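You operate a simulated robot arm through the tools that you are given. There is no shell and no other tool.

Carry out the task below with a simulated robot arm. There is one attempt and no reset: what you move stays moved.

TASK
Lock the beam stop at 20 cm and butt the orange cleat against it.
Fine: the black knob frees and locks the stop; the cleat lies across the beam.

It is judged by the outcome, as a careful person would: the job done as asked, and still so three seconds after it is handed in. It fails if anything else is knocked over, pushed out of place, dropped, spilled or broken.

THE ROBOT
A 7-joint arm with a two-finger parallel gripper, fixed in place. Base frame: the origin is on the floor under the middle of its stand, x ahead of it, y to its left, z up. Readings come in m, rad, newtons and seconds.
With the tool pointing down near the work surface it reaches from about 0.24 to 0.68 m from the base axis. Its first joint turns from -1.152 to 1.152 rad. Payload 2.4 kg.
The tool frame sits at the grasp point between the pads (the TCP): z along the fingers, y along the line on which they close. The tips reach 0.03 m beyond it. The gripper opens to 0.094 m. The fingers are 0.028 m wide and 0.01 m thick; the gripper's body (0.05 by 0.096 m) begins 0.055 m behind the TCP.
Orientation is that of the tool frame in the base frame, as a unit quaternion [x, y, z, w]. With the fingers straight down and closing along the base's y, the tool's x points along the base's -x, its y along +y and its z along -z.

THE INTERFACE
- The arm moves only by the tool servo_tool. Its argument "commands" is one flat list of numbers, 7 for each row, row after row: the turn, a rotation vector about the tool's x, y, z in units of 180 degrees (1.0 is 180 degrees), then the shift along the tool's x, y, z in units of 400 mm (1.0 is 400 mm), then the finger opening in mm, from 0 to 94. In form: [wx, wy, wz, dx, dy, dz, fingers, wx, wy, wz, dx, dy, dz, fingers, ...]. A call has 1 to 20 rows; each row is the pose to reach, as a shift and turn from the pose commanded when the call began, along the tool's axes at that moment. A call with a number of a shift or a turn outside -1 to 1 is refused whole. A row lasts 0.2 s, in which the tool goes at most 0.05 m and 0.15 rad; a call with a longer step from one row to the next is refused whole, and so is a gripper value outside its range. Where a pose cannot be reached the arm comes as near as it can. A force on the tool above 90 N (or 10 N above the force at the start of the call, whichever is more), or a blocked arm, ends the call early, and 0.2 s more pass. Each finger travels about 0.153 m/s and halts on what it meets, pressing with about 41 N; the grip force reading is that of the motor and also rises with nothing between the fingers. The clock runs only during rows and for 0.2 s after the last one: add rows that repeat a pose to give the fingers time. It gives the time, the measured TCP pose, the force on the tool (base axes), the opening and the grip force at its end, in the units of the frame above (readings bear some noise), with the torque about the TCP (base axes, N m) and any sound that the robot's microphone picked up, and new pictures: "pictures" is both (left out), scene, wrist or none.
- Cameras (640 x 400 px; columns grow to the right, rows downward): "scene" is fixed at [0.0535, 0.4813, 1.4641]; the picture's right is [-0.62, -0.78, 0.00], its down [-0.29, 0.23, -0.93] and it looks along [0.73, -0.58, -0.37] (base axes); focal length 325 px, centre (320, 200). "wrist" rides on the gripper at [0.076, 0.014, -0.103] in the tool frame; the picture's right is [-0.18, 0.98, 0.00], its down [-0.75, -0.14, -0.64] and it looks along [-0.63, -0.12, 0.77] (tool axes); focal length 243 px, centre (320, 200). There is no depth. A picture from a camera that has moved, and an enlarged one, comes with that camera's place and axes in the base frame and with its lens.
- inspect(camera, box): a new picture of the part [left, top, right, bottom] of that camera's present view, enlarged. It takes no simulated time.
- finish_job(): hands the job in; it is judged then, once.

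Nothing tells you positions but the pictures and the camera data. Unless the task says otherwise, let go and move clear before handing in.

The tools are called by a JSON object that holds its "method" and its "body". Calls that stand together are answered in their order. servo_tool: Moves the arm, as the interface text tells. Its arguments: {"type":"object","properties":{"commands":{"type":"array","items":{"type":"number"}},"pictures":{"type":"string","enum":["both","scene","wrist","none"]}},"required":["commands"]} The other tools are called the same way: inspect (camera, box) takes an enlarged picture of a part of a camera's view; finish_job () hands the job in.

At the start:

```text
clock: 0.0
eef_pos: [0.3483, -0.02, 1.3472]
tcp_rot: [0.0, 1.0, 0.0, 0.0]
ft_force: [-0.3, 0.6, 0.8]
torque: [-0.01, -0.02, 0.01]
width: 0.0941
finger_force: 0.1
```

scene: 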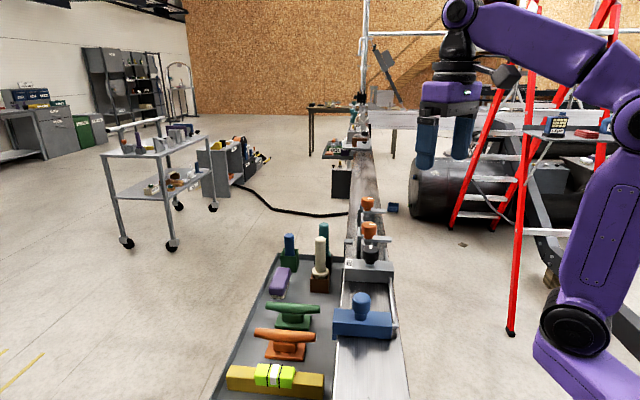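
wrist: 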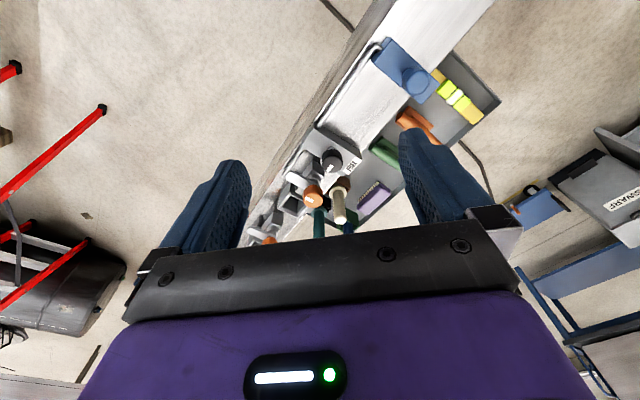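

I see a long beam with a tray on its left holding several items, a grey stop with a black knob on the beam, a blue block nearer, and an orange cleat in the tray. I'll look closer before moving.

{"method": "inspect", "body": {"camera": "scene", "box": [220, 180, 420, 400]}}

{"method": "inspect", "body": {"camera": "scene", "box": [320, 180, 420, 280]}}

{"method": "inspect", "body": {"camera": "wrist", "box": [220, 0, 520, 250]}}

{"method": "inspect", "body": {"camera": "scene", "box": [320, 240, 420, 400]}}

```text
1.82 times, centred on (320, 290) of scene
camera zoom: at [0.0535, 0.4813, 1.4641], right [-0.62, -0.78, 0.0], down [-0.29, 0.23, -0.93], along [0.73, -0.58, -0.37], focal length 591 px, centre (320, 36)
```

zoom: 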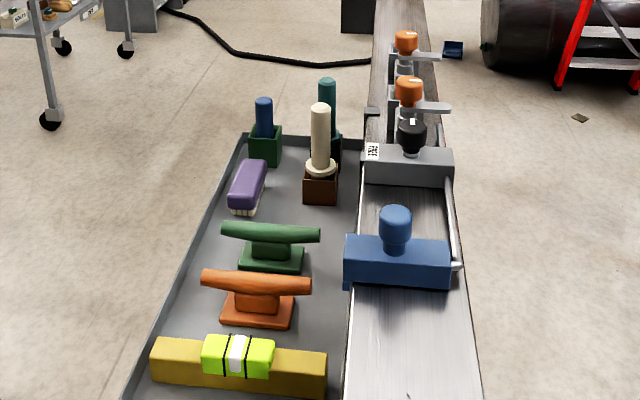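

```text
4.00 times, centred on (370, 230) of scene
camera zoom: at [0.0535, 0.4813, 1.4641], right [-0.62, -0.78, 0.0], down [-0.29, 0.23, -0.93], along [0.73, -0.58, -0.37], focal length 1299 px, centre (120, 80)
```

zoom: 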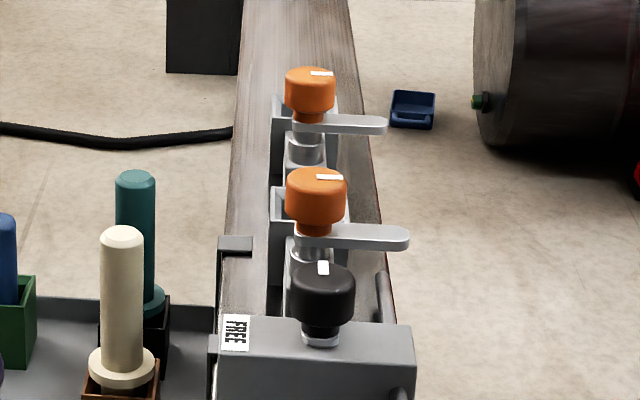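

```text
1.60 times, centred on (370, 125) of wrist
camera zoom: at [0.2718, -0.0048, 1.4492], right [0.18, 0.98, 0.0], down [0.75, -0.14, 0.64], along [0.63, -0.12, -0.77], focal length 388 px, centre (240, 320)
```

zoom: 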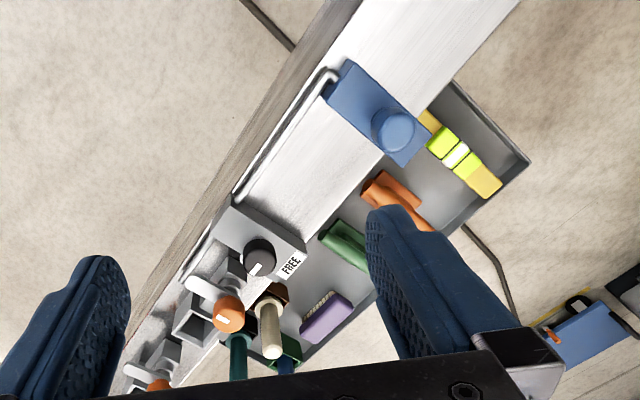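

```text
2.50 times, centred on (370, 320) of scene
camera zoom: at [0.0535, 0.4813, 1.4641], right [-0.62, -0.78, 0.0], down [-0.29, 0.23, -0.93], along [0.73, -0.58, -0.37], focal length 812 px, centre (195, -100)
```

zoom: 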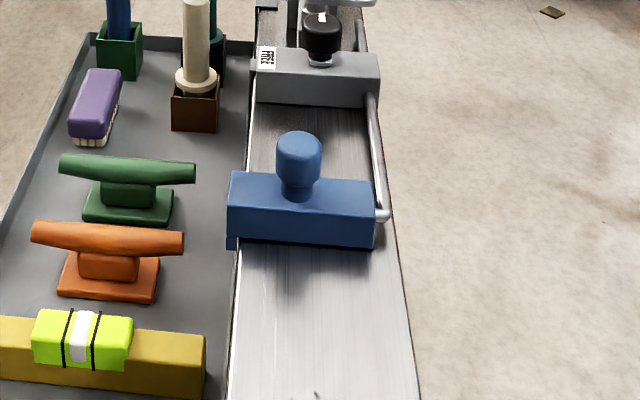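

The grey housing with the "FREE" sign holds the black knob, and a rod seems to tie it to the blue block. I need to find the scale, so I'll zoom in further on these parts.

{"method": "inspect", "body": {"camera": "wrist", "box": [340, 0, 460, 100]}}

{"method": "inspect", "body": {"camera": "wrist", "box": [280, 100, 380, 200]}}

{"method": "inspect", "body": {"camera": "scene", "box": [325, 280, 415, 350]}}

{"method": "inspect", "body": {"camera": "scene", "box": [330, 90, 410, 180]}}

```text
4.00 times, centred on (400, 50) of wrist
camera zoom: at [0.2718, -0.0048, 1.4492], right [0.18, 0.98, 0.0], down [0.75, -0.14, 0.64], along [0.63, -0.12, -0.77], focal length 970 px, centre (0, 800)
```

zoom: 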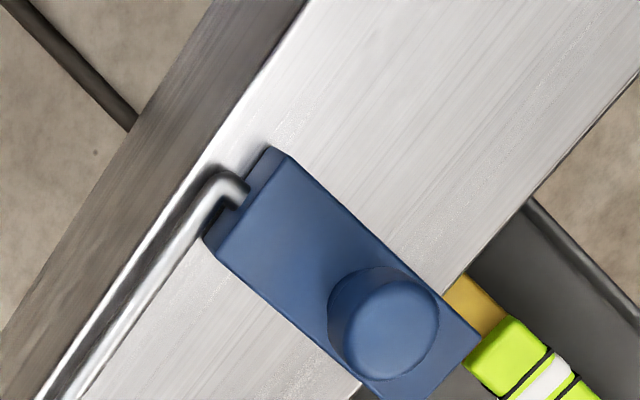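

```text
4.00 times, centred on (330, 150) of wrist
camera zoom: at [0.2718, -0.0048, 1.4492], right [0.18, 0.98, 0.0], down [0.75, -0.14, 0.64], along [0.63, -0.12, -0.77], focal length 970 px, centre (280, 400)
```

zoom: 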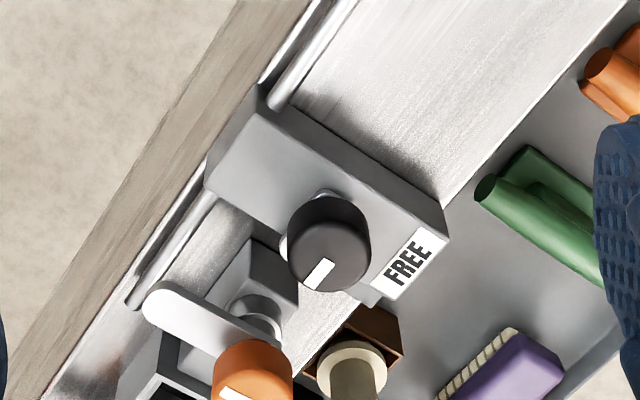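

```text
5.71 times, centred on (370, 315) of scene
camera zoom: at [0.0535, 0.4813, 1.4641], right [-0.62, -0.78, 0.0], down [-0.29, 0.23, -0.93], along [0.73, -0.58, -0.37], focal length 1856 px, centre (34, -457)
```

zoom: 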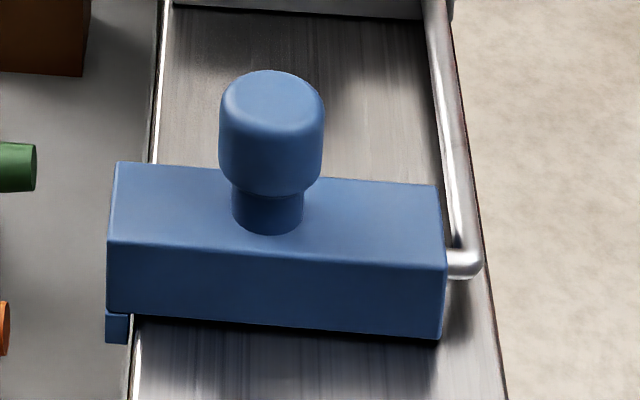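

```text
4.44 times, centred on (370, 135) of scene
camera zoom: at [0.0535, 0.4813, 1.4641], right [-0.62, -0.78, 0.0], down [-0.29, 0.23, -0.93], along [0.73, -0.58, -0.37], focal length 1444 px, centre (98, 489)
```

zoom: 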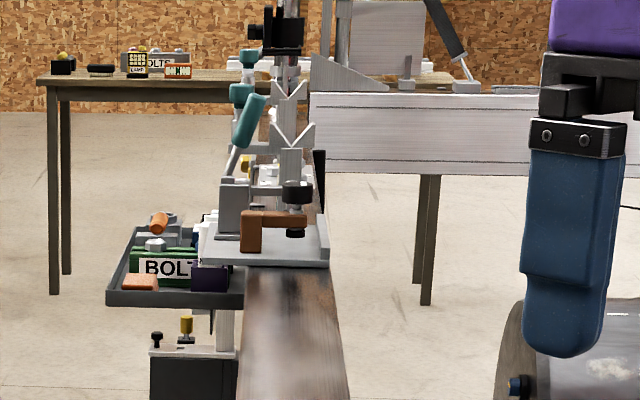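

The blue block carries a small tab hanging over the tray side of the beam, so a scale is probably on that side face. I'll swing the wrist camera around to look at the beam from the tray side, staying high.

{"method": "servo_tool", "body": {"commands": [0, 0, 0.046, -0.025, 0.028, 0, 94, 0, 0, 0.092, -0.05, 0.056, 0, 94, 0, 0, 0.138, -0.075, 0.084, 0, 94, 0, 0, 0.184, -0.1, 0.112, 0, 94, 0, 0, 0.23, -0.125, 0.14, 0, 94, 0, 0, 0.276, -0.15, 0.168, 0, 94, 0, 0, 0.322, -0.175, 0.196, 0, 94, 0, 0, 0.368, -0.2, 0.224, 0, 94, 0, 0, 0.414, -0.225, 0.252, 0, 94, 0, 0, 0.46, -0.25, 0.28, 0, 94, 0, 0, 0.506, -0.275, 0.308, 0, 94, 0, 0, 0.552, -0.3, 0.336, 0, 94, 0, 0, 0.598, -0.325, 0.364, 0, 94, 0, 0, 0.644, -0.35, 0.392, 0, 94, 0, 0, 0.69, -0.38, 0.425, 0, 94], "pictures": "both"}}

```text
clock: 3.2
eef_pos: [0.4614, 0.1397, 1.3253]
tcp_rot: [0.884, 0.467, 0.0, 0.0]
ft_force: [-0.6, 0.1, -0.1]
torque: [-0.03, -0.01, 0.01]
width: 0.094
finger_force: 0.0
out of reach, approached as far as the arm can: row 9, 10, 11, 12, 13, 14, 15
camera wrist: at [0.5156, 0.1955, 1.4285], right [0.71, -0.71, 0.0], down [-0.54, -0.54, 0.64], along [-0.45, -0.45, -0.77], focal length 243 px, centre (320, 200)
```

scene: 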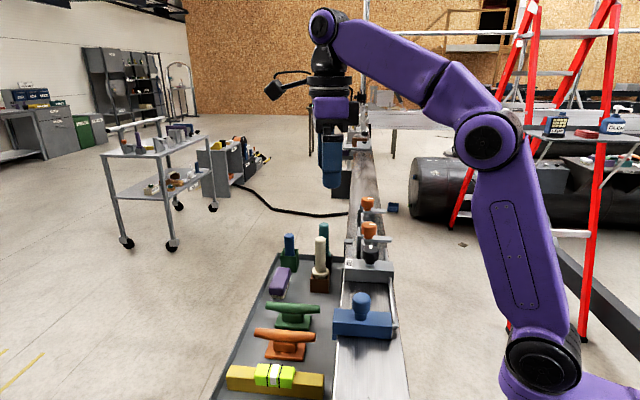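
wrist: 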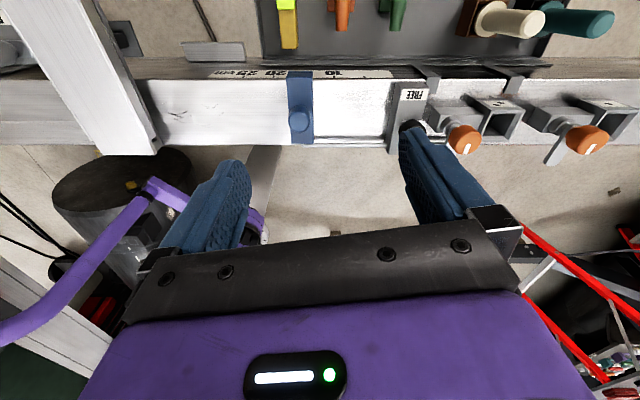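

The scale with numbers (10, 20, 25…) is visible on the tray-side strip of the beam. I'll enlarge it.

{"method": "inspect", "body": {"camera": "wrist", "box": [200, 55, 320, 130]}}

{"method": "inspect", "body": {"camera": "wrist", "box": [310, 55, 430, 130]}}

{"method": "inspect", "body": {"camera": "wrist", "box": [250, 0, 640, 180]}}

```text
5.33 times, centred on (260, 92) of wrist
camera zoom: at [0.5156, 0.1955, 1.4285], right [0.71, -0.71, 0.0], down [-0.54, -0.54, 0.64], along [-0.45, -0.45, -0.77], focal length 1294 px, centre (640, 773)
```

zoom: 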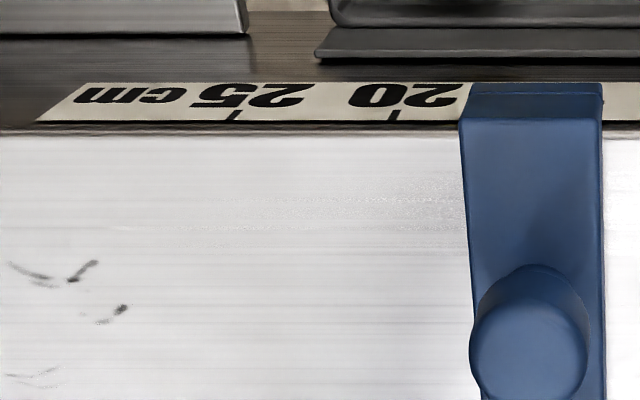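

```text
5.33 times, centred on (370, 92) of wrist
camera zoom: at [0.5156, 0.1955, 1.4285], right [0.71, -0.71, 0.0], down [-0.54, -0.54, 0.64], along [-0.45, -0.45, -0.77], focal length 1294 px, centre (53, 773)
```

zoom: 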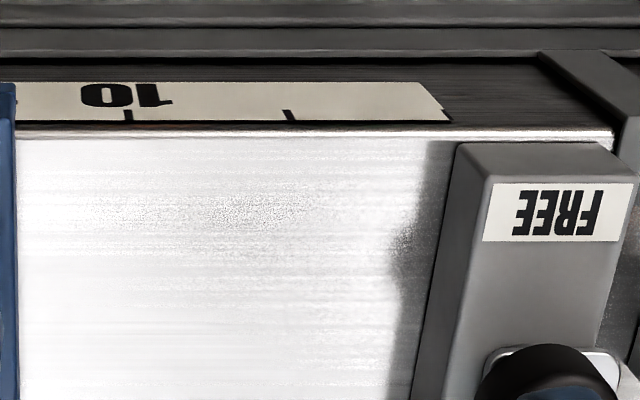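

```text
1.64 times, centred on (445, 90) of wrist
camera zoom: at [0.5156, 0.1955, 1.4285], right [0.71, -0.71, 0.0], down [-0.54, -0.54, 0.64], along [-0.45, -0.45, -0.77], focal length 398 px, centre (115, 380)
```

zoom: 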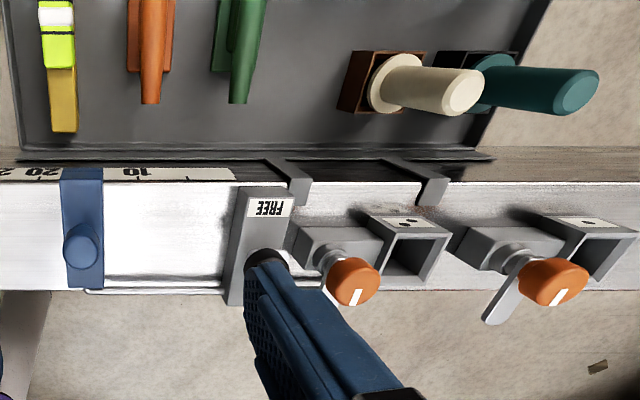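

The scale's zero is at the housing end and it rises toward the blue stop, which now covers about 13.4–17.8 cm on the side face. I'll move lower and nearer to look for an index mark on the blue stop's tab.

{"method": "servo_tool", "body": {"commands": [0, 0, 0, 0.02, -0.014, 0.0875, 94, 0, 0, 0, 0.04, -0.028, 0.175, 94, 0, 0, 0, 0.06, -0.042, 0.2625, 94, 0, 0, 0, 0.08, -0.056, 0.35, 94, 0, 0, 0, 0.1, -0.07, 0.4375, 94, 0, 0, 0, 0.124, -0.085, 0.525, 94], "pictures": "wrist"}}

```text
clock: 4.6
eef_pos: [0.4589, 0.2017, 1.1127]
tcp_rot: [0.884, 0.468, 0.0, 0.0]
ft_force: [-0.3, 0.2, -0.4]
torque: [0.02, 0.0, 0.0]
width: 0.094
finger_force: 0.2
camera wrist: at [0.5133, 0.2566, 1.2146], right [0.71, -0.71, 0.0], down [-0.54, -0.54, 0.64], along [-0.45, -0.46, -0.77], focal length 243 px, centre (320, 200)
```

wrist: 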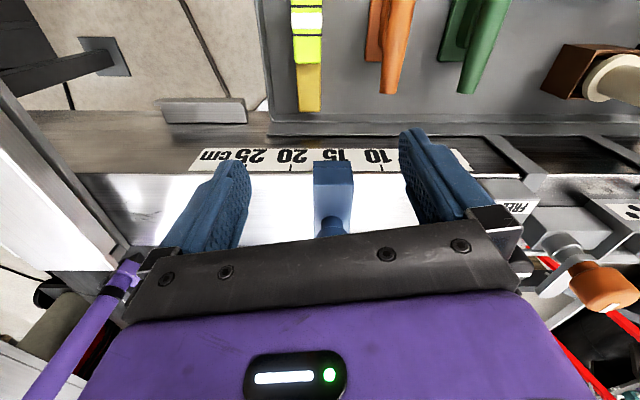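

Now the tab and scale are close by; I'll enlarge them.

{"method": "inspect", "body": {"camera": "wrist", "box": [260, 140, 400, 230]}}

{"method": "inspect", "body": {"camera": "wrist", "box": [270, 0, 520, 150]}}

```text
4.44 times, centred on (330, 185) of wrist
camera zoom: at [0.5133, 0.2566, 1.2146], right [0.71, -0.71, 0.0], down [-0.54, -0.54, 0.64], along [-0.45, -0.46, -0.77], focal length 1078 px, centre (276, 267)
```

zoom: 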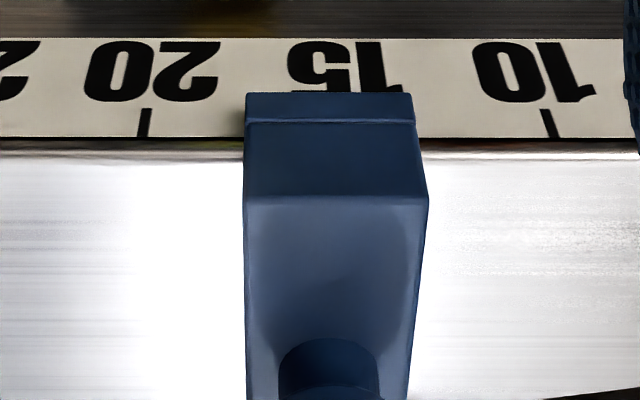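

```text
2.56 times, centred on (395, 75) of wrist
camera zoom: at [0.5133, 0.2566, 1.2146], right [0.71, -0.71, 0.0], down [-0.54, -0.54, 0.64], along [-0.45, -0.46, -0.77], focal length 621 px, centre (128, 520)
```

zoom: 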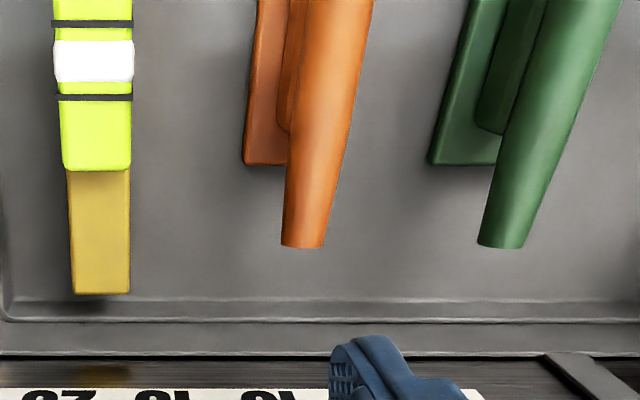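

No index line shows on the tab; its faces read about 17.5 cm (outer) and 13.4 cm (inner). I'll rotate the camera to look at the knob and the stop's inner face from the housing side.

{"method": "servo_tool", "body": {"commands": [0, 0, 0.042, -0.025, 0.038, -0.02, 94, 0, 0, 0.084, -0.051, 0.076, -0.04, 94, 0, 0, 0.126, -0.077, 0.114, -0.06, 94, 0, 0, 0.168, -0.102, 0.152, -0.08, 94, 0, 0, 0.21, -0.128, 0.19, -0.1, 94, 0, 0, 0.25, -0.153, 0.2285, -0.1175, 94], "pictures": "wrist"}}

```text
clock: 6.0
eef_pos: [0.5041, 0.0992, 1.1598]
tcp_rot: [0.996, 0.093, 0.0, 0.0]
ft_force: [-0.8, 0.0, -0.1]
torque: [-0.03, 0.01, -0.03]
width: 0.0942
finger_force: 0.0
camera wrist: at [0.5803, 0.0992, 1.2632], right [0.0, -1.0, 0.0], down [-0.77, 0.0, 0.64], along [-0.64, 0.0, -0.77], focal length 243 px, centre (320, 200)
```

wrist: 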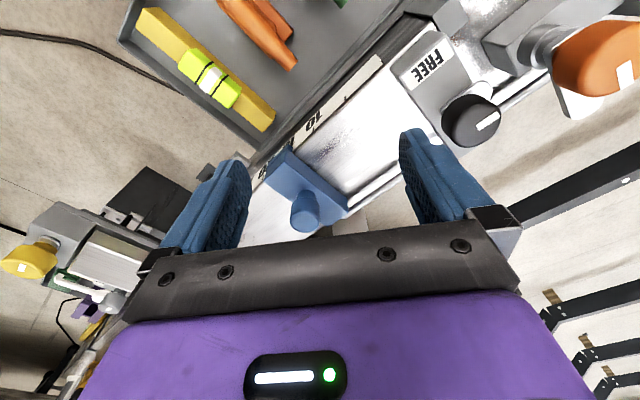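

{"method": "inspect", "body": {"camera": "wrist", "box": [250, 30, 410, 240]}}

{"method": "inspect", "body": {"camera": "wrist", "box": [380, 0, 560, 160]}}

{"method": "inspect", "body": {"camera": "wrist", "box": [120, 0, 320, 140]}}

```text
1.90 times, centred on (330, 135) of wrist
camera zoom: at [0.5803, 0.0992, 1.2632], right [0.0, -1.0, 0.0], down [-0.77, 0.0, 0.64], along [-0.64, 0.0, -0.77], focal length 462 px, centre (301, 324)
```

zoom: 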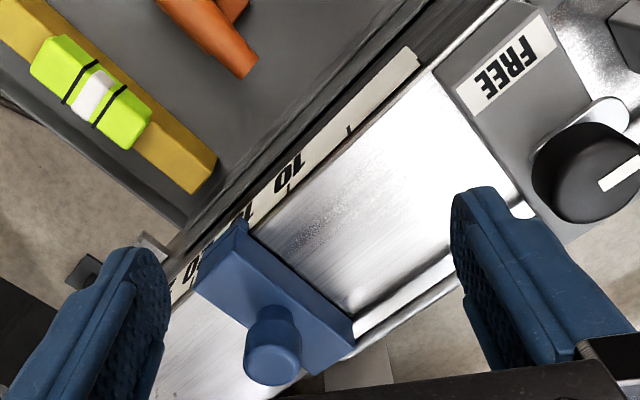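

```text
2.50 times, centred on (470, 80) of wrist
camera zoom: at [0.5803, 0.0992, 1.2632], right [0.0, -1.0, 0.0], down [-0.77, 0.0, 0.64], along [-0.64, 0.0, -0.77], focal length 606 px, centre (-55, 500)
```

zoom: 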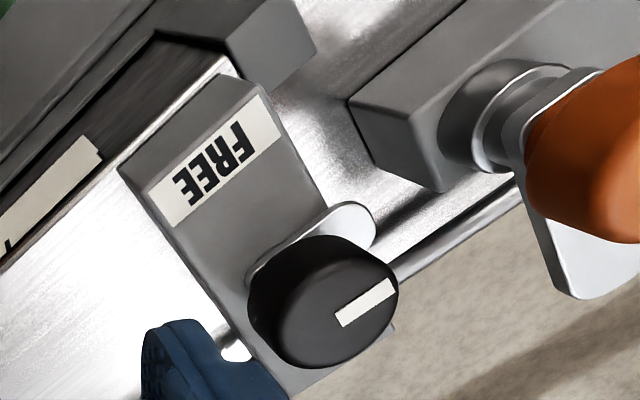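

```text
2.86 times, centred on (220, 70) of wrist
camera zoom: at [0.5803, 0.0992, 1.2632], right [0.0, -1.0, 0.0], down [-0.77, 0.0, 0.64], along [-0.64, 0.0, -0.77], focal length 693 px, centre (606, 571)
```

zoom: 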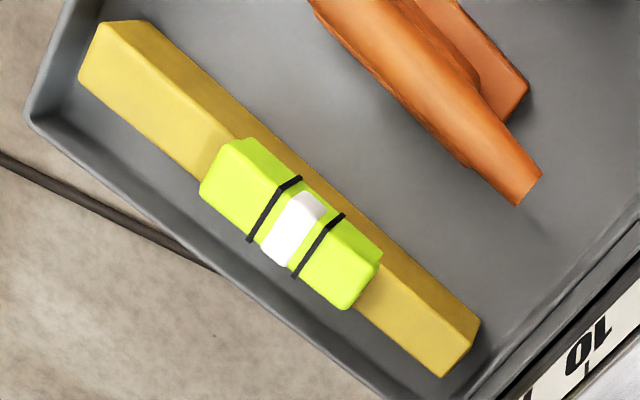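

{"method": "inspect", "body": {"camera": "wrist", "box": [270, 110, 360, 190]}}

{"method": "inspect", "body": {"camera": "wrist", "box": [270, 130, 320, 180]}}

```text
5.00 times, centred on (315, 150) of wrist
camera zoom: at [0.5803, 0.0992, 1.2632], right [0.0, -1.0, 0.0], down [-0.77, 0.0, 0.64], along [-0.64, 0.0, -0.77], focal length 1213 px, centre (345, 450)
```

zoom: 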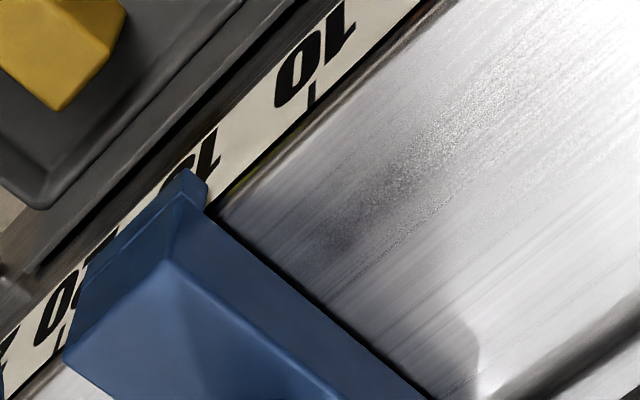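

```text
8.00 times, centred on (295, 155) of wrist
camera zoom: at [0.5803, 0.0992, 1.2632], right [0.0, -1.0, 0.0], down [-0.77, 0.0, 0.64], along [-0.64, 0.0, -0.77], focal length 1941 px, centre (520, 560)
```

zoom: 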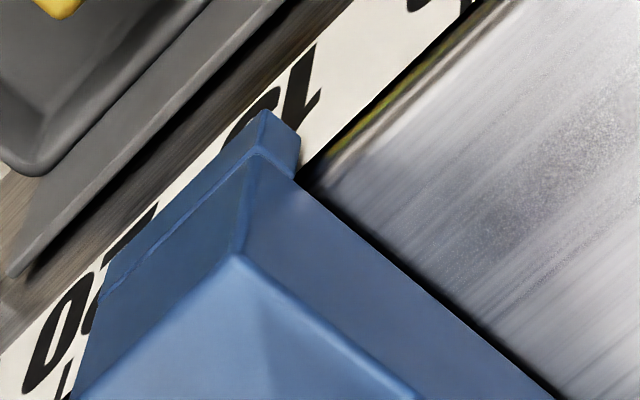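

The stop has no index line, so its faces are what read on the scale, whose zero is at the housing's front face. The black knob at about (0.501, -0.026, 1.077) has its white mark along the beam, a quarter turn from the "FREE" label. Next I'll go above the knob with the fingers across the beam.

{"method": "servo_tool", "body": {"commands": [0, 0, -0.046, -0.004, 0.02, -0.02, 94, 0, 0, -0.092, -0.008, 0.04, -0.04, 94, 0, 0, -0.138, -0.012, 0.06, -0.06, 94, 0, 0, -0.184, -0.017, 0.08, -0.08, 94, 0, 0, -0.23, -0.021, 0.1, -0.1, 94, 0, 0, -0.276, -0.025, 0.12, -0.1, 94, 0, 0, -0.322, -0.03, 0.14, -0.1, 94, 0, 0, -0.368, -0.034, 0.16, -0.1, 94, 0, 0, -0.414, -0.038, 0.18, -0.1, 94, 0, 0, -0.46, -0.042, 0.2, -0.1, 94, 0, 0, -0.506, -0.047, 0.22, -0.1, 94, 0, 0, -0.552, -0.051, 0.24, -0.1, 94, 0, 0, -0.598, -0.055, 0.26, -0.1, 94, 0, 0, -0.644, -0.06, 0.28, -0.1, 94, 0, 0, -0.69, -0.064, 0.306, -0.1, 94, 0, 0, -0.69, -0.064, 0.306, -0.1, 94], "pictures": "both"}}

```text
clock: 9.4
eef_pos: [0.5001, -0.0247, 1.2018]
tcp_rot: [0.382, 0.924, -0.001, 0.0]
ft_force: [0.4, 0.5, 0.0]
torque: [-0.02, 0.02, 0.0]
width: 0.0939
finger_force: 0.1
camera wrist: at [0.456, 0.0385, 1.3042], right [0.82, 0.57, 0.0], down [0.43, -0.63, 0.64], along [0.36, -0.53, -0.77], focal length 243 px, centre (320, 200)
```

scene: 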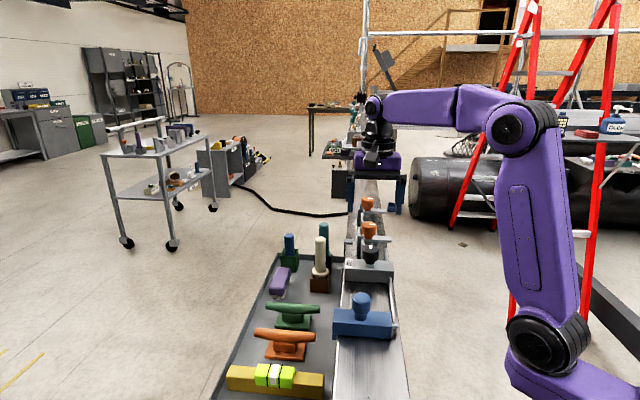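
wrist: 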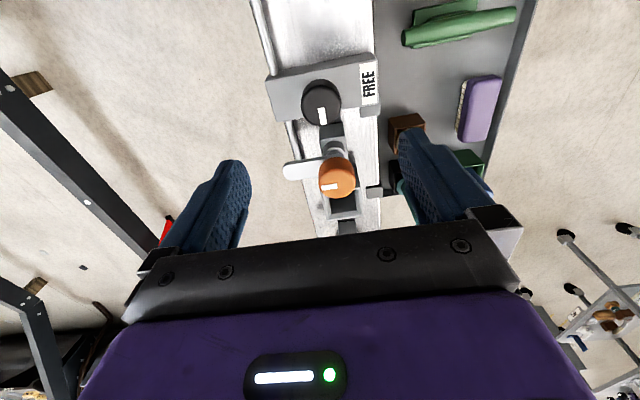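

{"method": "inspect", "body": {"camera": "wrist", "box": [260, 50, 400, 240]}}

{"method": "inspect", "body": {"camera": "scene", "box": [330, 150, 420, 290]}}

{"method": "inspect", "body": {"camera": "wrist", "box": [280, 70, 370, 130]}}

```text
2.11 times, centred on (330, 145) of wrist
camera zoom: at [0.456, 0.0385, 1.3042], right [0.82, 0.57, 0.0], down [0.43, -0.63, 0.64], along [0.36, -0.53, -0.77], focal length 511 px, centre (299, 316)
```

zoom: 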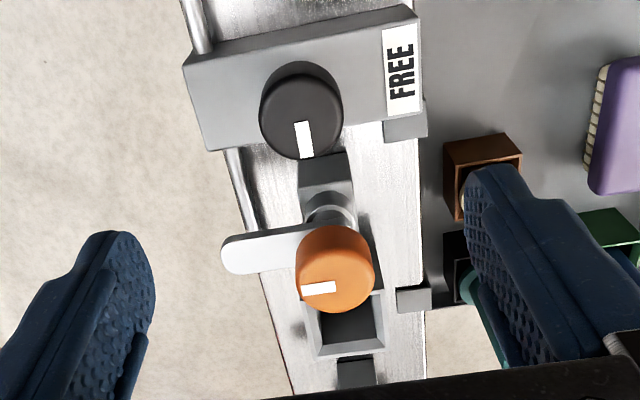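

```text
2.86 times, centred on (375, 220) of scene
camera zoom: at [0.0535, 0.4813, 1.4641], right [-0.62, -0.78, 0.0], down [-0.29, 0.23, -0.93], along [0.73, -0.58, -0.37], focal length 928 px, centre (163, 143)
```

zoom: 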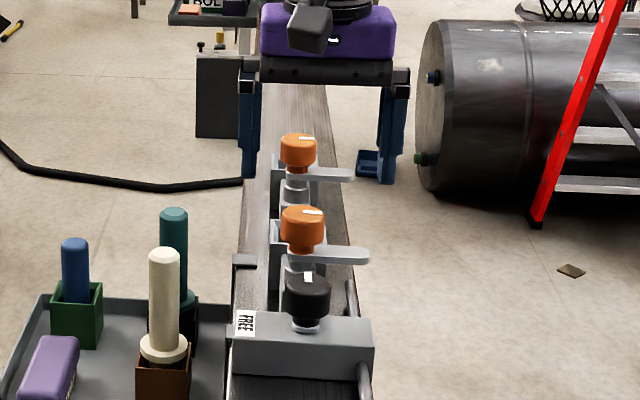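

```text
6.67 times, centred on (325, 100) of wrist
camera zoom: at [0.456, 0.0385, 1.3042], right [0.82, 0.57, 0.0], down [0.43, -0.63, 0.64], along [0.36, -0.53, -0.77], focal length 1618 px, centre (287, 867)
```

zoom: 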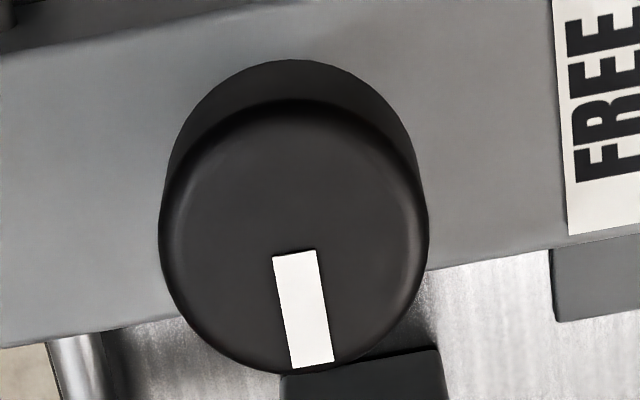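

The fingers are centred over the black knob (top about z 1.079, diameter about 37 mm). I'll descend around it with the fingertips kept above the housing.

{"method": "servo_tool", "body": {"commands": [0, 0, 0, 0, 0, 0.07, 80, 0, 0, 0, 0, 0, 0.14, 65, 0, 0, 0, 0, 0, 0.21, 60, 0, 0, 0, 0, 0, 0.26, 60, 0, 0, 0, 0, 0, 0.282, 60, 0, 0, 0, 0, 0, 0.282, 60], "pictures": "both"}}

```text
clock: 10.8
eef_pos: [0.5014, -0.0258, 1.0876]
tcp_rot: [0.383, 0.924, 0.001, -0.001]
ft_force: [0.2, 1.2, -0.5]
torque: [0.04, 0.03, -0.01]
width: 0.0601
finger_force: 0.0
camera wrist: at [0.4571, 0.0385, 1.1905], right [0.83, 0.56, 0.0], down [0.43, -0.63, 0.64], along [0.36, -0.53, -0.77], focal length 243 px, centre (320, 200)
```

scene: 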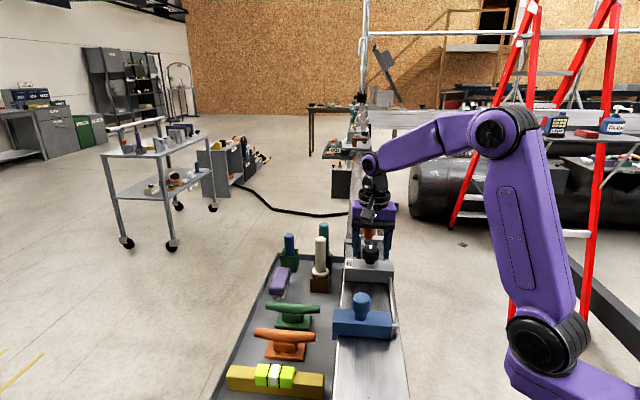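
wrist: 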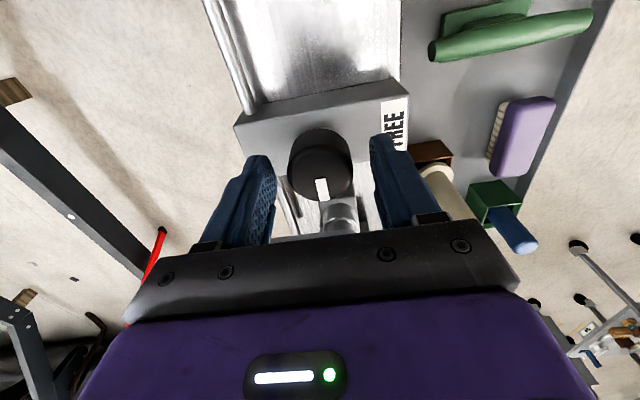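

{"method": "inspect", "body": {"camera": "wrist", "box": [230, 110, 430, 240]}}

{"method": "inspect", "body": {"camera": "scene", "box": [335, 200, 410, 285]}}

```text
3.08 times, centred on (330, 175) of wrist
camera zoom: at [0.4571, 0.0385, 1.1905], right [0.83, 0.56, 0.0], down [0.43, -0.63, 0.64], along [0.36, -0.53, -0.77], focal length 746 px, centre (289, 277)
```

zoom: 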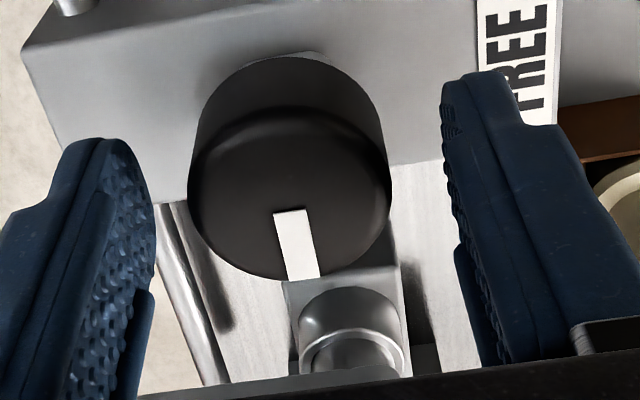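

```text
4.71 times, centred on (372, 242) of scene
camera zoom: at [0.0535, 0.4813, 1.4641], right [-0.62, -0.78, 0.0], down [-0.29, 0.23, -0.93], along [0.73, -0.58, -0.37], focal length 1529 px, centre (73, 0)
```

zoom: 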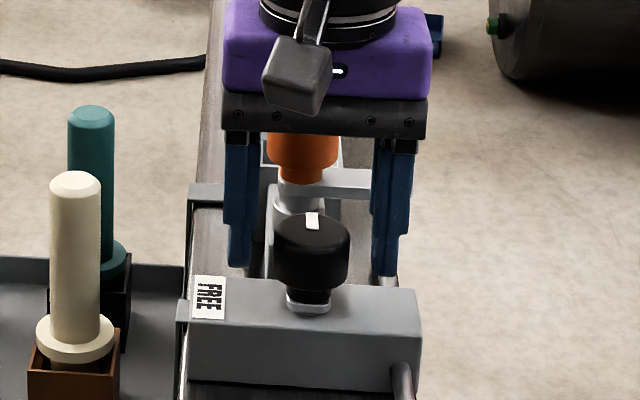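

The fingers straddle the knob just above the housing. I'll nudge 3 mm toward the stop to centre and close on the knob.

{"method": "servo_tool", "body": {"commands": [0, 0, 0, 0.007, 0, 0, 60, 0, 0, 0, 0.007, 0, 0, 45, 0, 0, 0, 0.007, 0, 0, 34, 0, 0, 0, 0.007, 0, 0, 30, 0, 0, 0, 0.007, 0, 0, 30], "pictures": "wrist"}}

```text
clock: 12.0
eef_pos: [0.4997, -0.0245, 1.089]
tcp_rot: [0.383, 0.924, 0.0, 0.0]
ft_force: [-3.0, -0.6, -1.2]
torque: [0.18, -0.47, 0.01]
width: 0.0378
finger_force: 44.9
camera wrist: at [0.455, 0.0407, 1.1908], right [0.83, 0.56, 0.0], down [0.43, -0.63, 0.64], along [0.36, -0.53, -0.77], focal length 243 px, centre (320, 200)
```

wrist: 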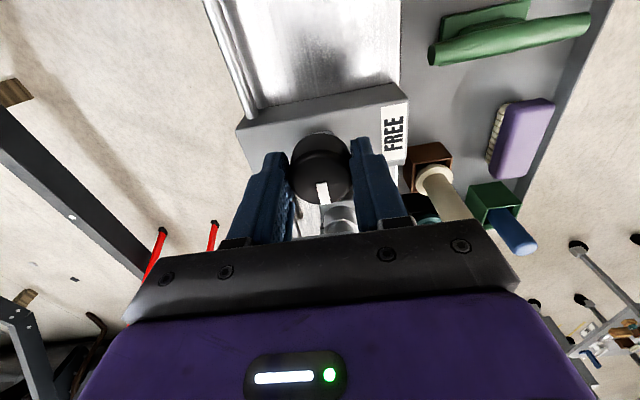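

The knob is gripped (37.8 mm). I'll turn it counter-clockwise seen from above, toward the FREE label, starting with a part turn to feel the torque.

{"method": "servo_tool", "body": {"commands": [0, 0, -0.042, 0, 0, 0, 30, 0, 0, -0.084, 0, 0, 0, 30, 0, 0, -0.126, 0, 0, 0, 30, 0, 0, -0.168, 0, 0, 0, 30], "pictures": "wrist"}}

```text
clock: 13.0
eef_pos: [0.4993, -0.0254, 1.0879]
tcp_rot: [0.129, 0.992, -0.002, -0.001]
ft_force: [-9.0, -8.2, -2.5]
torque: [0.15, -0.43, -0.05]
width: 0.0379
finger_force: 44.7
camera wrist: at [0.4282, 0.0086, 1.1909], right [0.43, 0.9, 0.0], down [0.69, -0.33, 0.64], along [0.58, -0.28, -0.77], focal length 243 px, centre (320, 200)
```

wrist: 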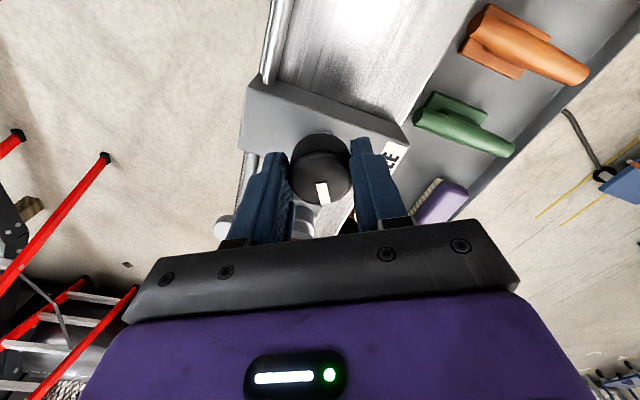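

The knob turns freely with the gripper. I'll continue through the rest of the quarter turn with a 1 mm correction for the side load.

{"method": "servo_tool", "body": {"commands": [0, 0, -0.042, 0.0013, -0.0022, 0, 30, 0, 0, -0.084, 0.0013, -0.0022, 0, 30, 0, 0, -0.126, 0.0013, -0.0022, 0, 30, 0, 0, -0.168, 0.0013, -0.0022, 0, 30, 0, 0, -0.21, 0.0013, -0.0022, 0, 30, 0, 0, -0.252, 0.0013, -0.0022, 0, 30], "pictures": "wrist"}}

```text
clock: 14.4
eef_pos: [0.4988, -0.0266, 1.0881]
tcp_rot: [-0.264, 0.965, -0.001, 0.0]
ft_force: [1.8, -22.9, -5.6]
torque: [0.37, 0.31, -0.02]
width: 0.0376
finger_force: 44.7
camera wrist: at [0.4253, -0.0532, 1.1907], right [-0.34, 0.94, 0.0], down [0.72, 0.26, 0.64], along [0.6, 0.22, -0.77], focal length 243 px, centre (320, 200)
```

wrist: 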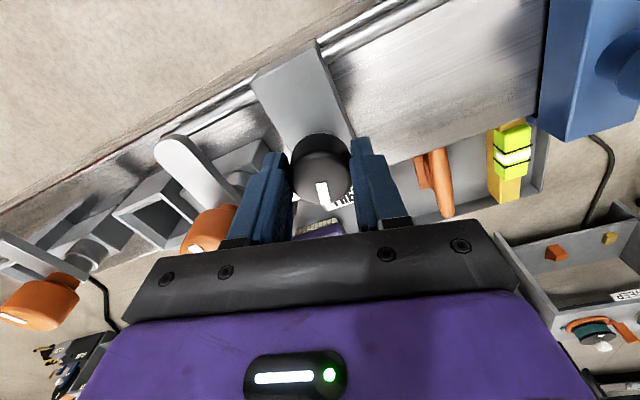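

The mark now almost points at FREE with about 15° to go. I'll finish the turn, easing the side load.

{"method": "servo_tool", "body": {"commands": [0, 0, -0.03, 0.0019, -0.0032, 0, 30, 0, 0, -0.06, 0.0019, -0.0032, 0, 30, 0, 0, -0.08, 0.0019, -0.0032, 0, 30, 0, 0, -0.08, 0.0019, -0.0032, 0, 30], "pictures": "wrist"}}

```text
clock: 15.4
eef_pos: [0.4988, -0.0279, 1.088]
tcp_rot: [-0.383, 0.924, -0.001, 0.001]
ft_force: [12.4, -20.6, -0.8]
torque: [-0.14, 0.33, -0.12]
width: 0.0376
finger_force: 45.1
camera wrist: at [0.4345, -0.0711, 1.1907], right [-0.57, 0.82, 0.0], down [0.63, 0.44, 0.64], along [0.53, 0.36, -0.77], focal length 243 px, centre (320, 200)
```

wrist: 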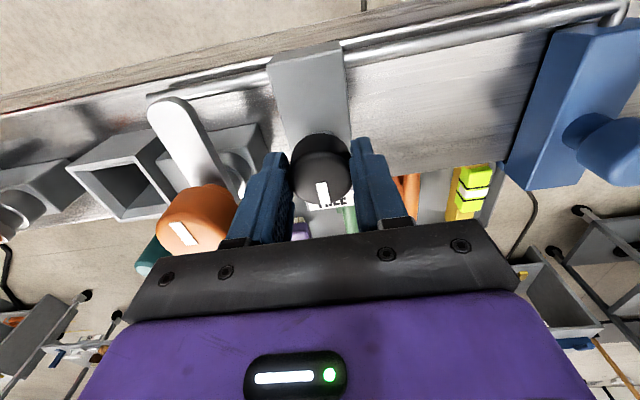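

The mark now points at FREE. I'll open slightly (keeping clear of the orange clamp knob) and lift away.

{"method": "servo_tool", "body": {"commands": [0, 0, 0, 0, 0, 0, 46, 0, 0, 0, 0, 0, 0, 46, 0, 0, 0, 0, 0, -0.05, 46, 0, 0, 0, 0, 0, -0.13, 46, 0, 0, 0, 0, 0, -0.22, 46, 0, 0, 0, 0, 0, -0.3, 46], "pictures": "both"}}

```text
clock: 16.8
eef_pos: [0.4963, -0.0263, 1.2082]
tcp_rot: [-0.383, 0.924, 0.0, 0.001]
ft_force: [-0.1, -0.1, 0.8]
torque: [-0.02, 0.01, -0.01]
width: 0.0458
finger_force: 0.1
camera wrist: at [0.4327, -0.0694, 1.3115], right [-0.56, 0.83, 0.0], down [0.63, 0.43, 0.64], along [0.53, 0.36, -0.77], focal length 243 px, centre (320, 200)
```

scene: 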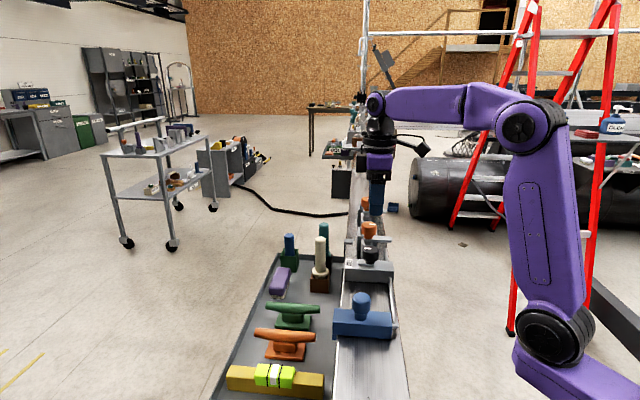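
wrist: 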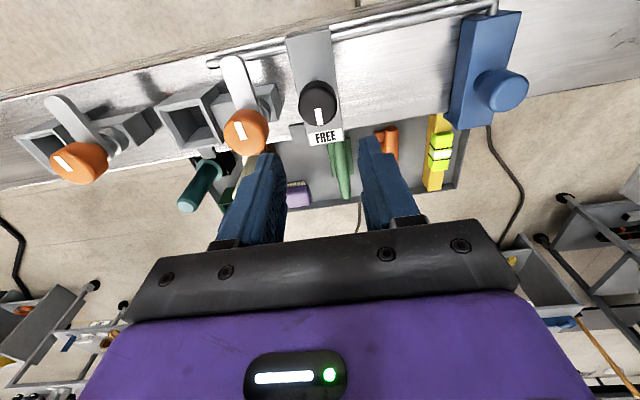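

{"method": "inspect", "body": {"camera": "wrist", "box": [190, 0, 540, 150]}}

{"method": "inspect", "body": {"camera": "wrist", "box": [270, 60, 370, 150]}}

```text
1.83 times, centred on (365, 75) of wrist
camera zoom: at [0.4327, -0.0694, 1.3115], right [-0.56, 0.83, 0.0], down [0.63, 0.43, 0.64], along [0.53, 0.36, -0.77], focal length 444 px, centre (238, 429)
```

zoom: 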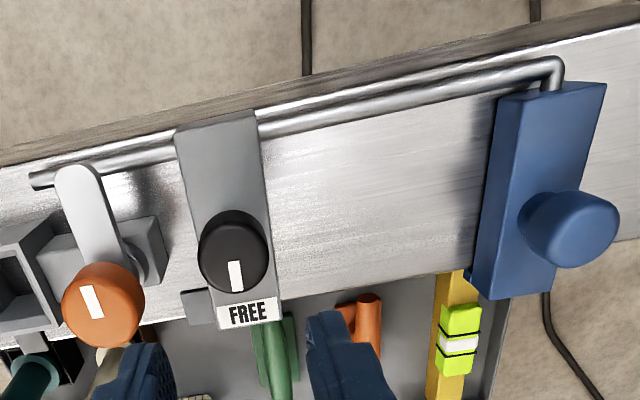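

```text
4.44 times, centred on (320, 105) of wrist
camera zoom: at [0.4327, -0.0694, 1.3115], right [-0.56, 0.83, 0.0], down [0.63, 0.43, 0.64], along [0.53, 0.36, -0.77], focal length 1078 px, centre (320, 622)
```

zoom: 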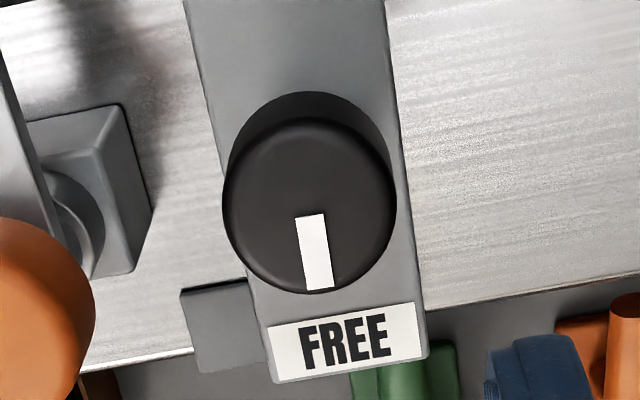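

The knob now points at FREE, and the rod runs from the stop's end through the housing. I'll swing the tool round to the tray-side viewing yaw and go above the blue stop's handle so I can watch the scale while sliding.

{"method": "servo_tool", "body": {"commands": [0, 0, 0.047, -0.0028, 0.0216, 0, 60, 0, 0, 0.094, -0.0057, 0.0432, 0, 70, 0, 0, 0.141, -0.0085, 0.0647, 0, 70, 0, 0, 0.188, -0.0113, 0.0863, 0, 70, 0, 0, 0.235, -0.0141, 0.1079, 0, 70, 0, 0, 0.282, -0.017, 0.1295, 0, 70, 0, 0, 0.329, -0.0198, 0.151, 0, 70, 0, 0, 0.376, -0.0226, 0.1726, 0, 70, 0, 0, 0.423, -0.0254, 0.1942, 0, 70, 0, 0, 0.47, -0.0283, 0.2158, 0, 70, 0, 0, 0.517, -0.0311, 0.2373, 0, 70, 0, 0, 0.564, -0.0339, 0.2589, 0, 70, 0, 0, 0.611, -0.0367, 0.2805, 0, 70, 0, 0, 0.658, -0.0396, 0.3021, 0, 70, 0, 0, 0.705, -0.0424, 0.3236, 0, 70, 0, 0, 0.752, -0.0452, 0.3452, 0, 70, 0, 0, 0.799, -0.048, 0.3668, 0, 70, 0, 0, 0.846, -0.0509, 0.3884, 0, 70, 0, 0, 0.893, -0.0537, 0.4099, 0, 70, 0, 0, 0.94, -0.0565, 0.4315, 0, 70], "pictures": "wrist"}}

```text
clock: 21.0
eef_pos: [0.3913, 0.1114, 1.207]
tcp_rot: [0.884, 0.467, 0.0, -0.001]
ft_force: [0.0, 0.7, 0.7]
torque: [0.01, 0.04, 0.01]
width: 0.0697
finger_force: 0.1
camera wrist: at [0.4462, 0.1669, 1.3108], right [0.71, -0.71, 0.0], down [-0.54, -0.54, 0.64], along [-0.45, -0.45, -0.77], focal length 243 px, centre (320, 200)
```

wrist: 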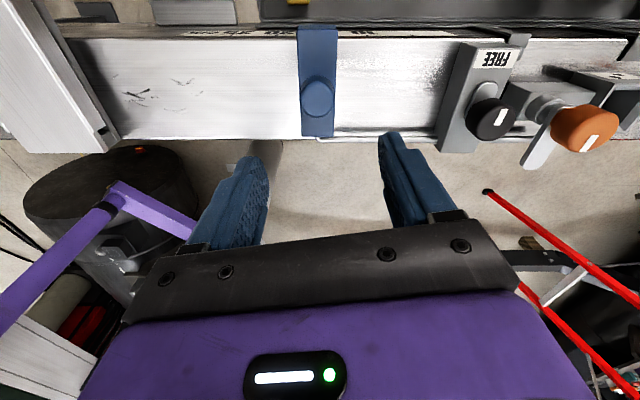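

{"method": "inspect", "body": {"camera": "wrist", "box": [270, 20, 370, 140]}}

{"method": "inspect", "body": {"camera": "scene", "box": [325, 250, 425, 350]}}

```text
3.33 times, centred on (320, 80) of wrist
camera zoom: at [0.4462, 0.1669, 1.3108], right [0.71, -0.71, 0.0], down [-0.54, -0.54, 0.64], along [-0.45, -0.45, -0.77], focal length 809 px, centre (320, 600)
```

zoom: 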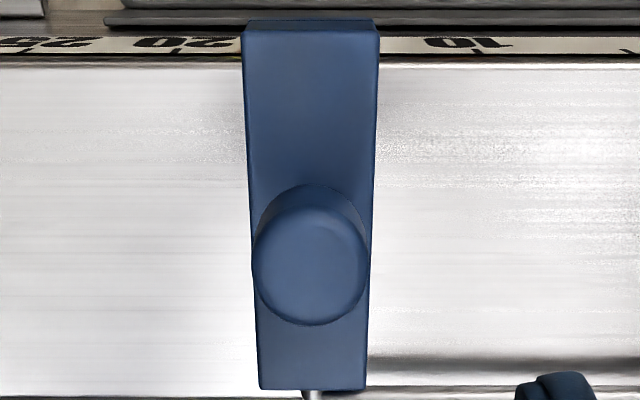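

```text
4.00 times, centred on (375, 300) of scene
camera zoom: at [0.0535, 0.4813, 1.4641], right [-0.62, -0.78, 0.0], down [-0.29, 0.23, -0.93], along [0.73, -0.58, -0.37], focal length 1299 px, centre (100, -200)
```

zoom: 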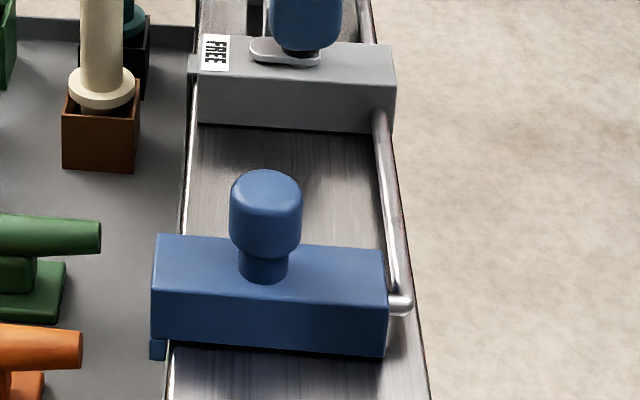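

The handle centre is about (0.392, 0.117) and its top about z 1.078. I'll descend around it and close gently.

{"method": "servo_tool", "body": {"commands": [0, 0, 0, 0.013, -0.0075, 0.06, 70, 0, 0, 0, 0.013, -0.0075, 0.13, 65, 0, 0, 0, 0.013, -0.0075, 0.2, 60, 0, 0, 0, 0.013, -0.0075, 0.26, 60, 0, 0, 0, 0.013, -0.0075, 0.305, 60, 0, 0, 0, 0.013, -0.0075, 0.305, 60], "pictures": "both"}}

```text
clock: 22.4
eef_pos: [0.394, 0.118, 1.0857]
tcp_rot: [0.884, 0.468, 0.0, -0.001]
ft_force: [0.6, -0.6, 0.2]
torque: [-0.01, -0.01, 0.01]
width: 0.0599
finger_force: 0.1
camera wrist: at [0.4462, 0.1733, 1.1889], right [0.71, -0.7, 0.0], down [-0.54, -0.54, 0.64], along [-0.45, -0.46, -0.77], focal length 243 px, centre (320, 200)
```

scene: 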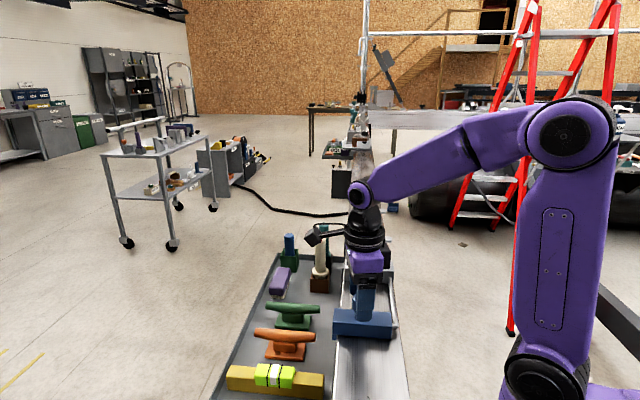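
wrist: 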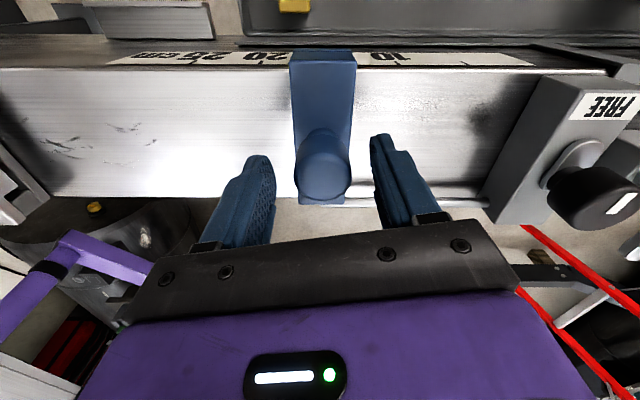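

The handle is between the fingers and the scale is in view. Closing on the handle.

{"method": "servo_tool", "body": {"commands": [0, 0, 0, 0, 0, 0, 45, 0, 0, 0, 0, 0, 0, 32, 0, 0, 0, 0, 0, 0, 26, 0, 0, 0, 0, 0, 0, 26], "pictures": "wrist"}}

{"method": "inspect", "body": {"camera": "wrist", "box": [170, 30, 450, 120]}}

```text
clock: 23.4
eef_pos: [0.3924, 0.1188, 1.0866]
tcp_rot: [0.884, 0.468, 0.0, 0.0]
ft_force: [0.8, 0.2, -4.2]
torque: [0.15, -0.19, -0.22]
width: 0.0334
finger_force: 44.9
camera wrist: at [0.4464, 0.1732, 1.1892], right [0.71, -0.71, 0.0], down [-0.54, -0.54, 0.64], along [-0.45, -0.46, -0.77], focal length 243 px, centre (320, 200)
```

wrist: 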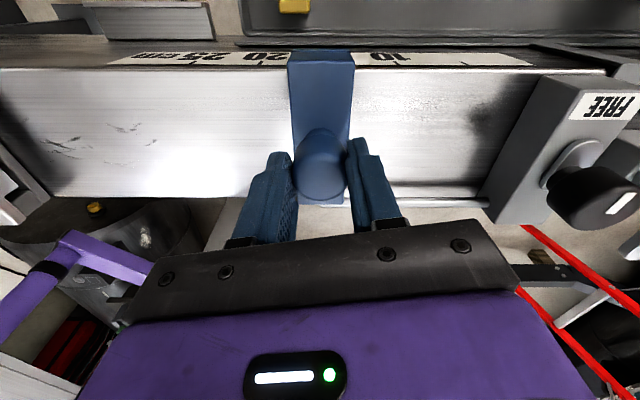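

```text
2.29 times, centred on (310, 75) of wrist
camera zoom: at [0.4464, 0.1732, 1.1892], right [0.71, -0.71, 0.0], down [-0.54, -0.54, 0.64], along [-0.45, -0.46, -0.77], focal length 555 px, centre (343, 486)
```

zoom: 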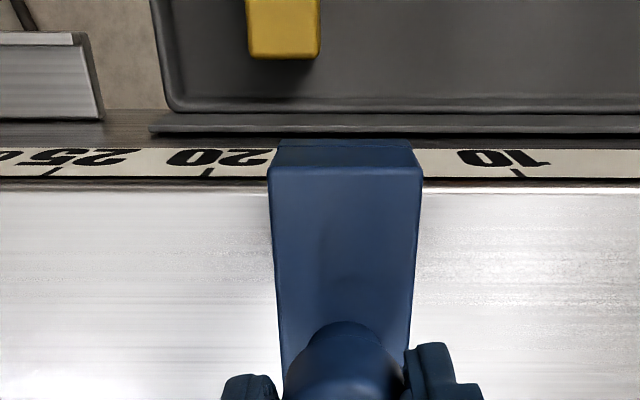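

Gripped. I'll try a short 8 mm slide away from the housing to confirm the stop is free.

{"method": "servo_tool", "body": {"commands": [0, 0, 0, 0.0012, -0.0065, 0, 26, 0, 0, 0, 0.0025, -0.013, 0, 26, 0, 0, 0, 0.0037, -0.0197, 0, 26], "pictures": "wrist"}}

{"method": "inspect", "body": {"camera": "wrist", "box": [170, 30, 450, 120]}}

```text
clock: 24.2
eef_pos: [0.3866, 0.1218, 1.0852]
tcp_rot: [0.884, 0.468, 0.002, 0.002]
ft_force: [4.6, 4.1, 9.6]
torque: [-0.42, 1.01, -0.24]
width: 0.0336
finger_force: 44.6
camera wrist: at [0.4404, 0.1789, 1.1893], right [0.71, -0.7, 0.0], down [-0.54, -0.54, 0.64], along [-0.45, -0.46, -0.77], focal length 243 px, centre (320, 200)
```

wrist: 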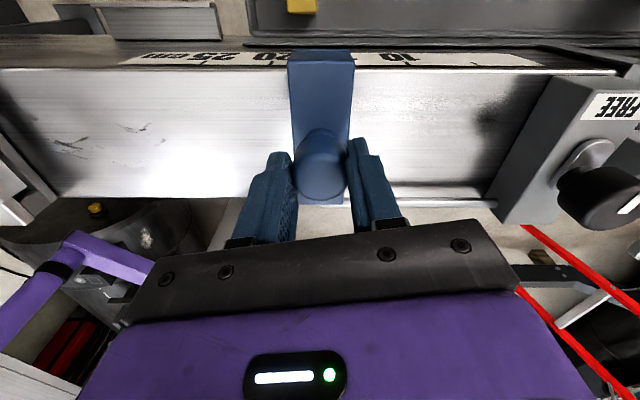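

```text
2.29 times, centred on (310, 75) of wrist
camera zoom: at [0.4404, 0.1789, 1.1893], right [0.71, -0.7, 0.0], down [-0.54, -0.54, 0.64], along [-0.45, -0.46, -0.77], focal length 555 px, centre (343, 486)
```

zoom: 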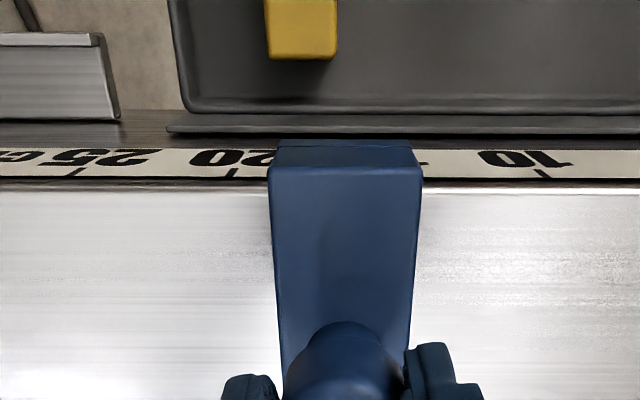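

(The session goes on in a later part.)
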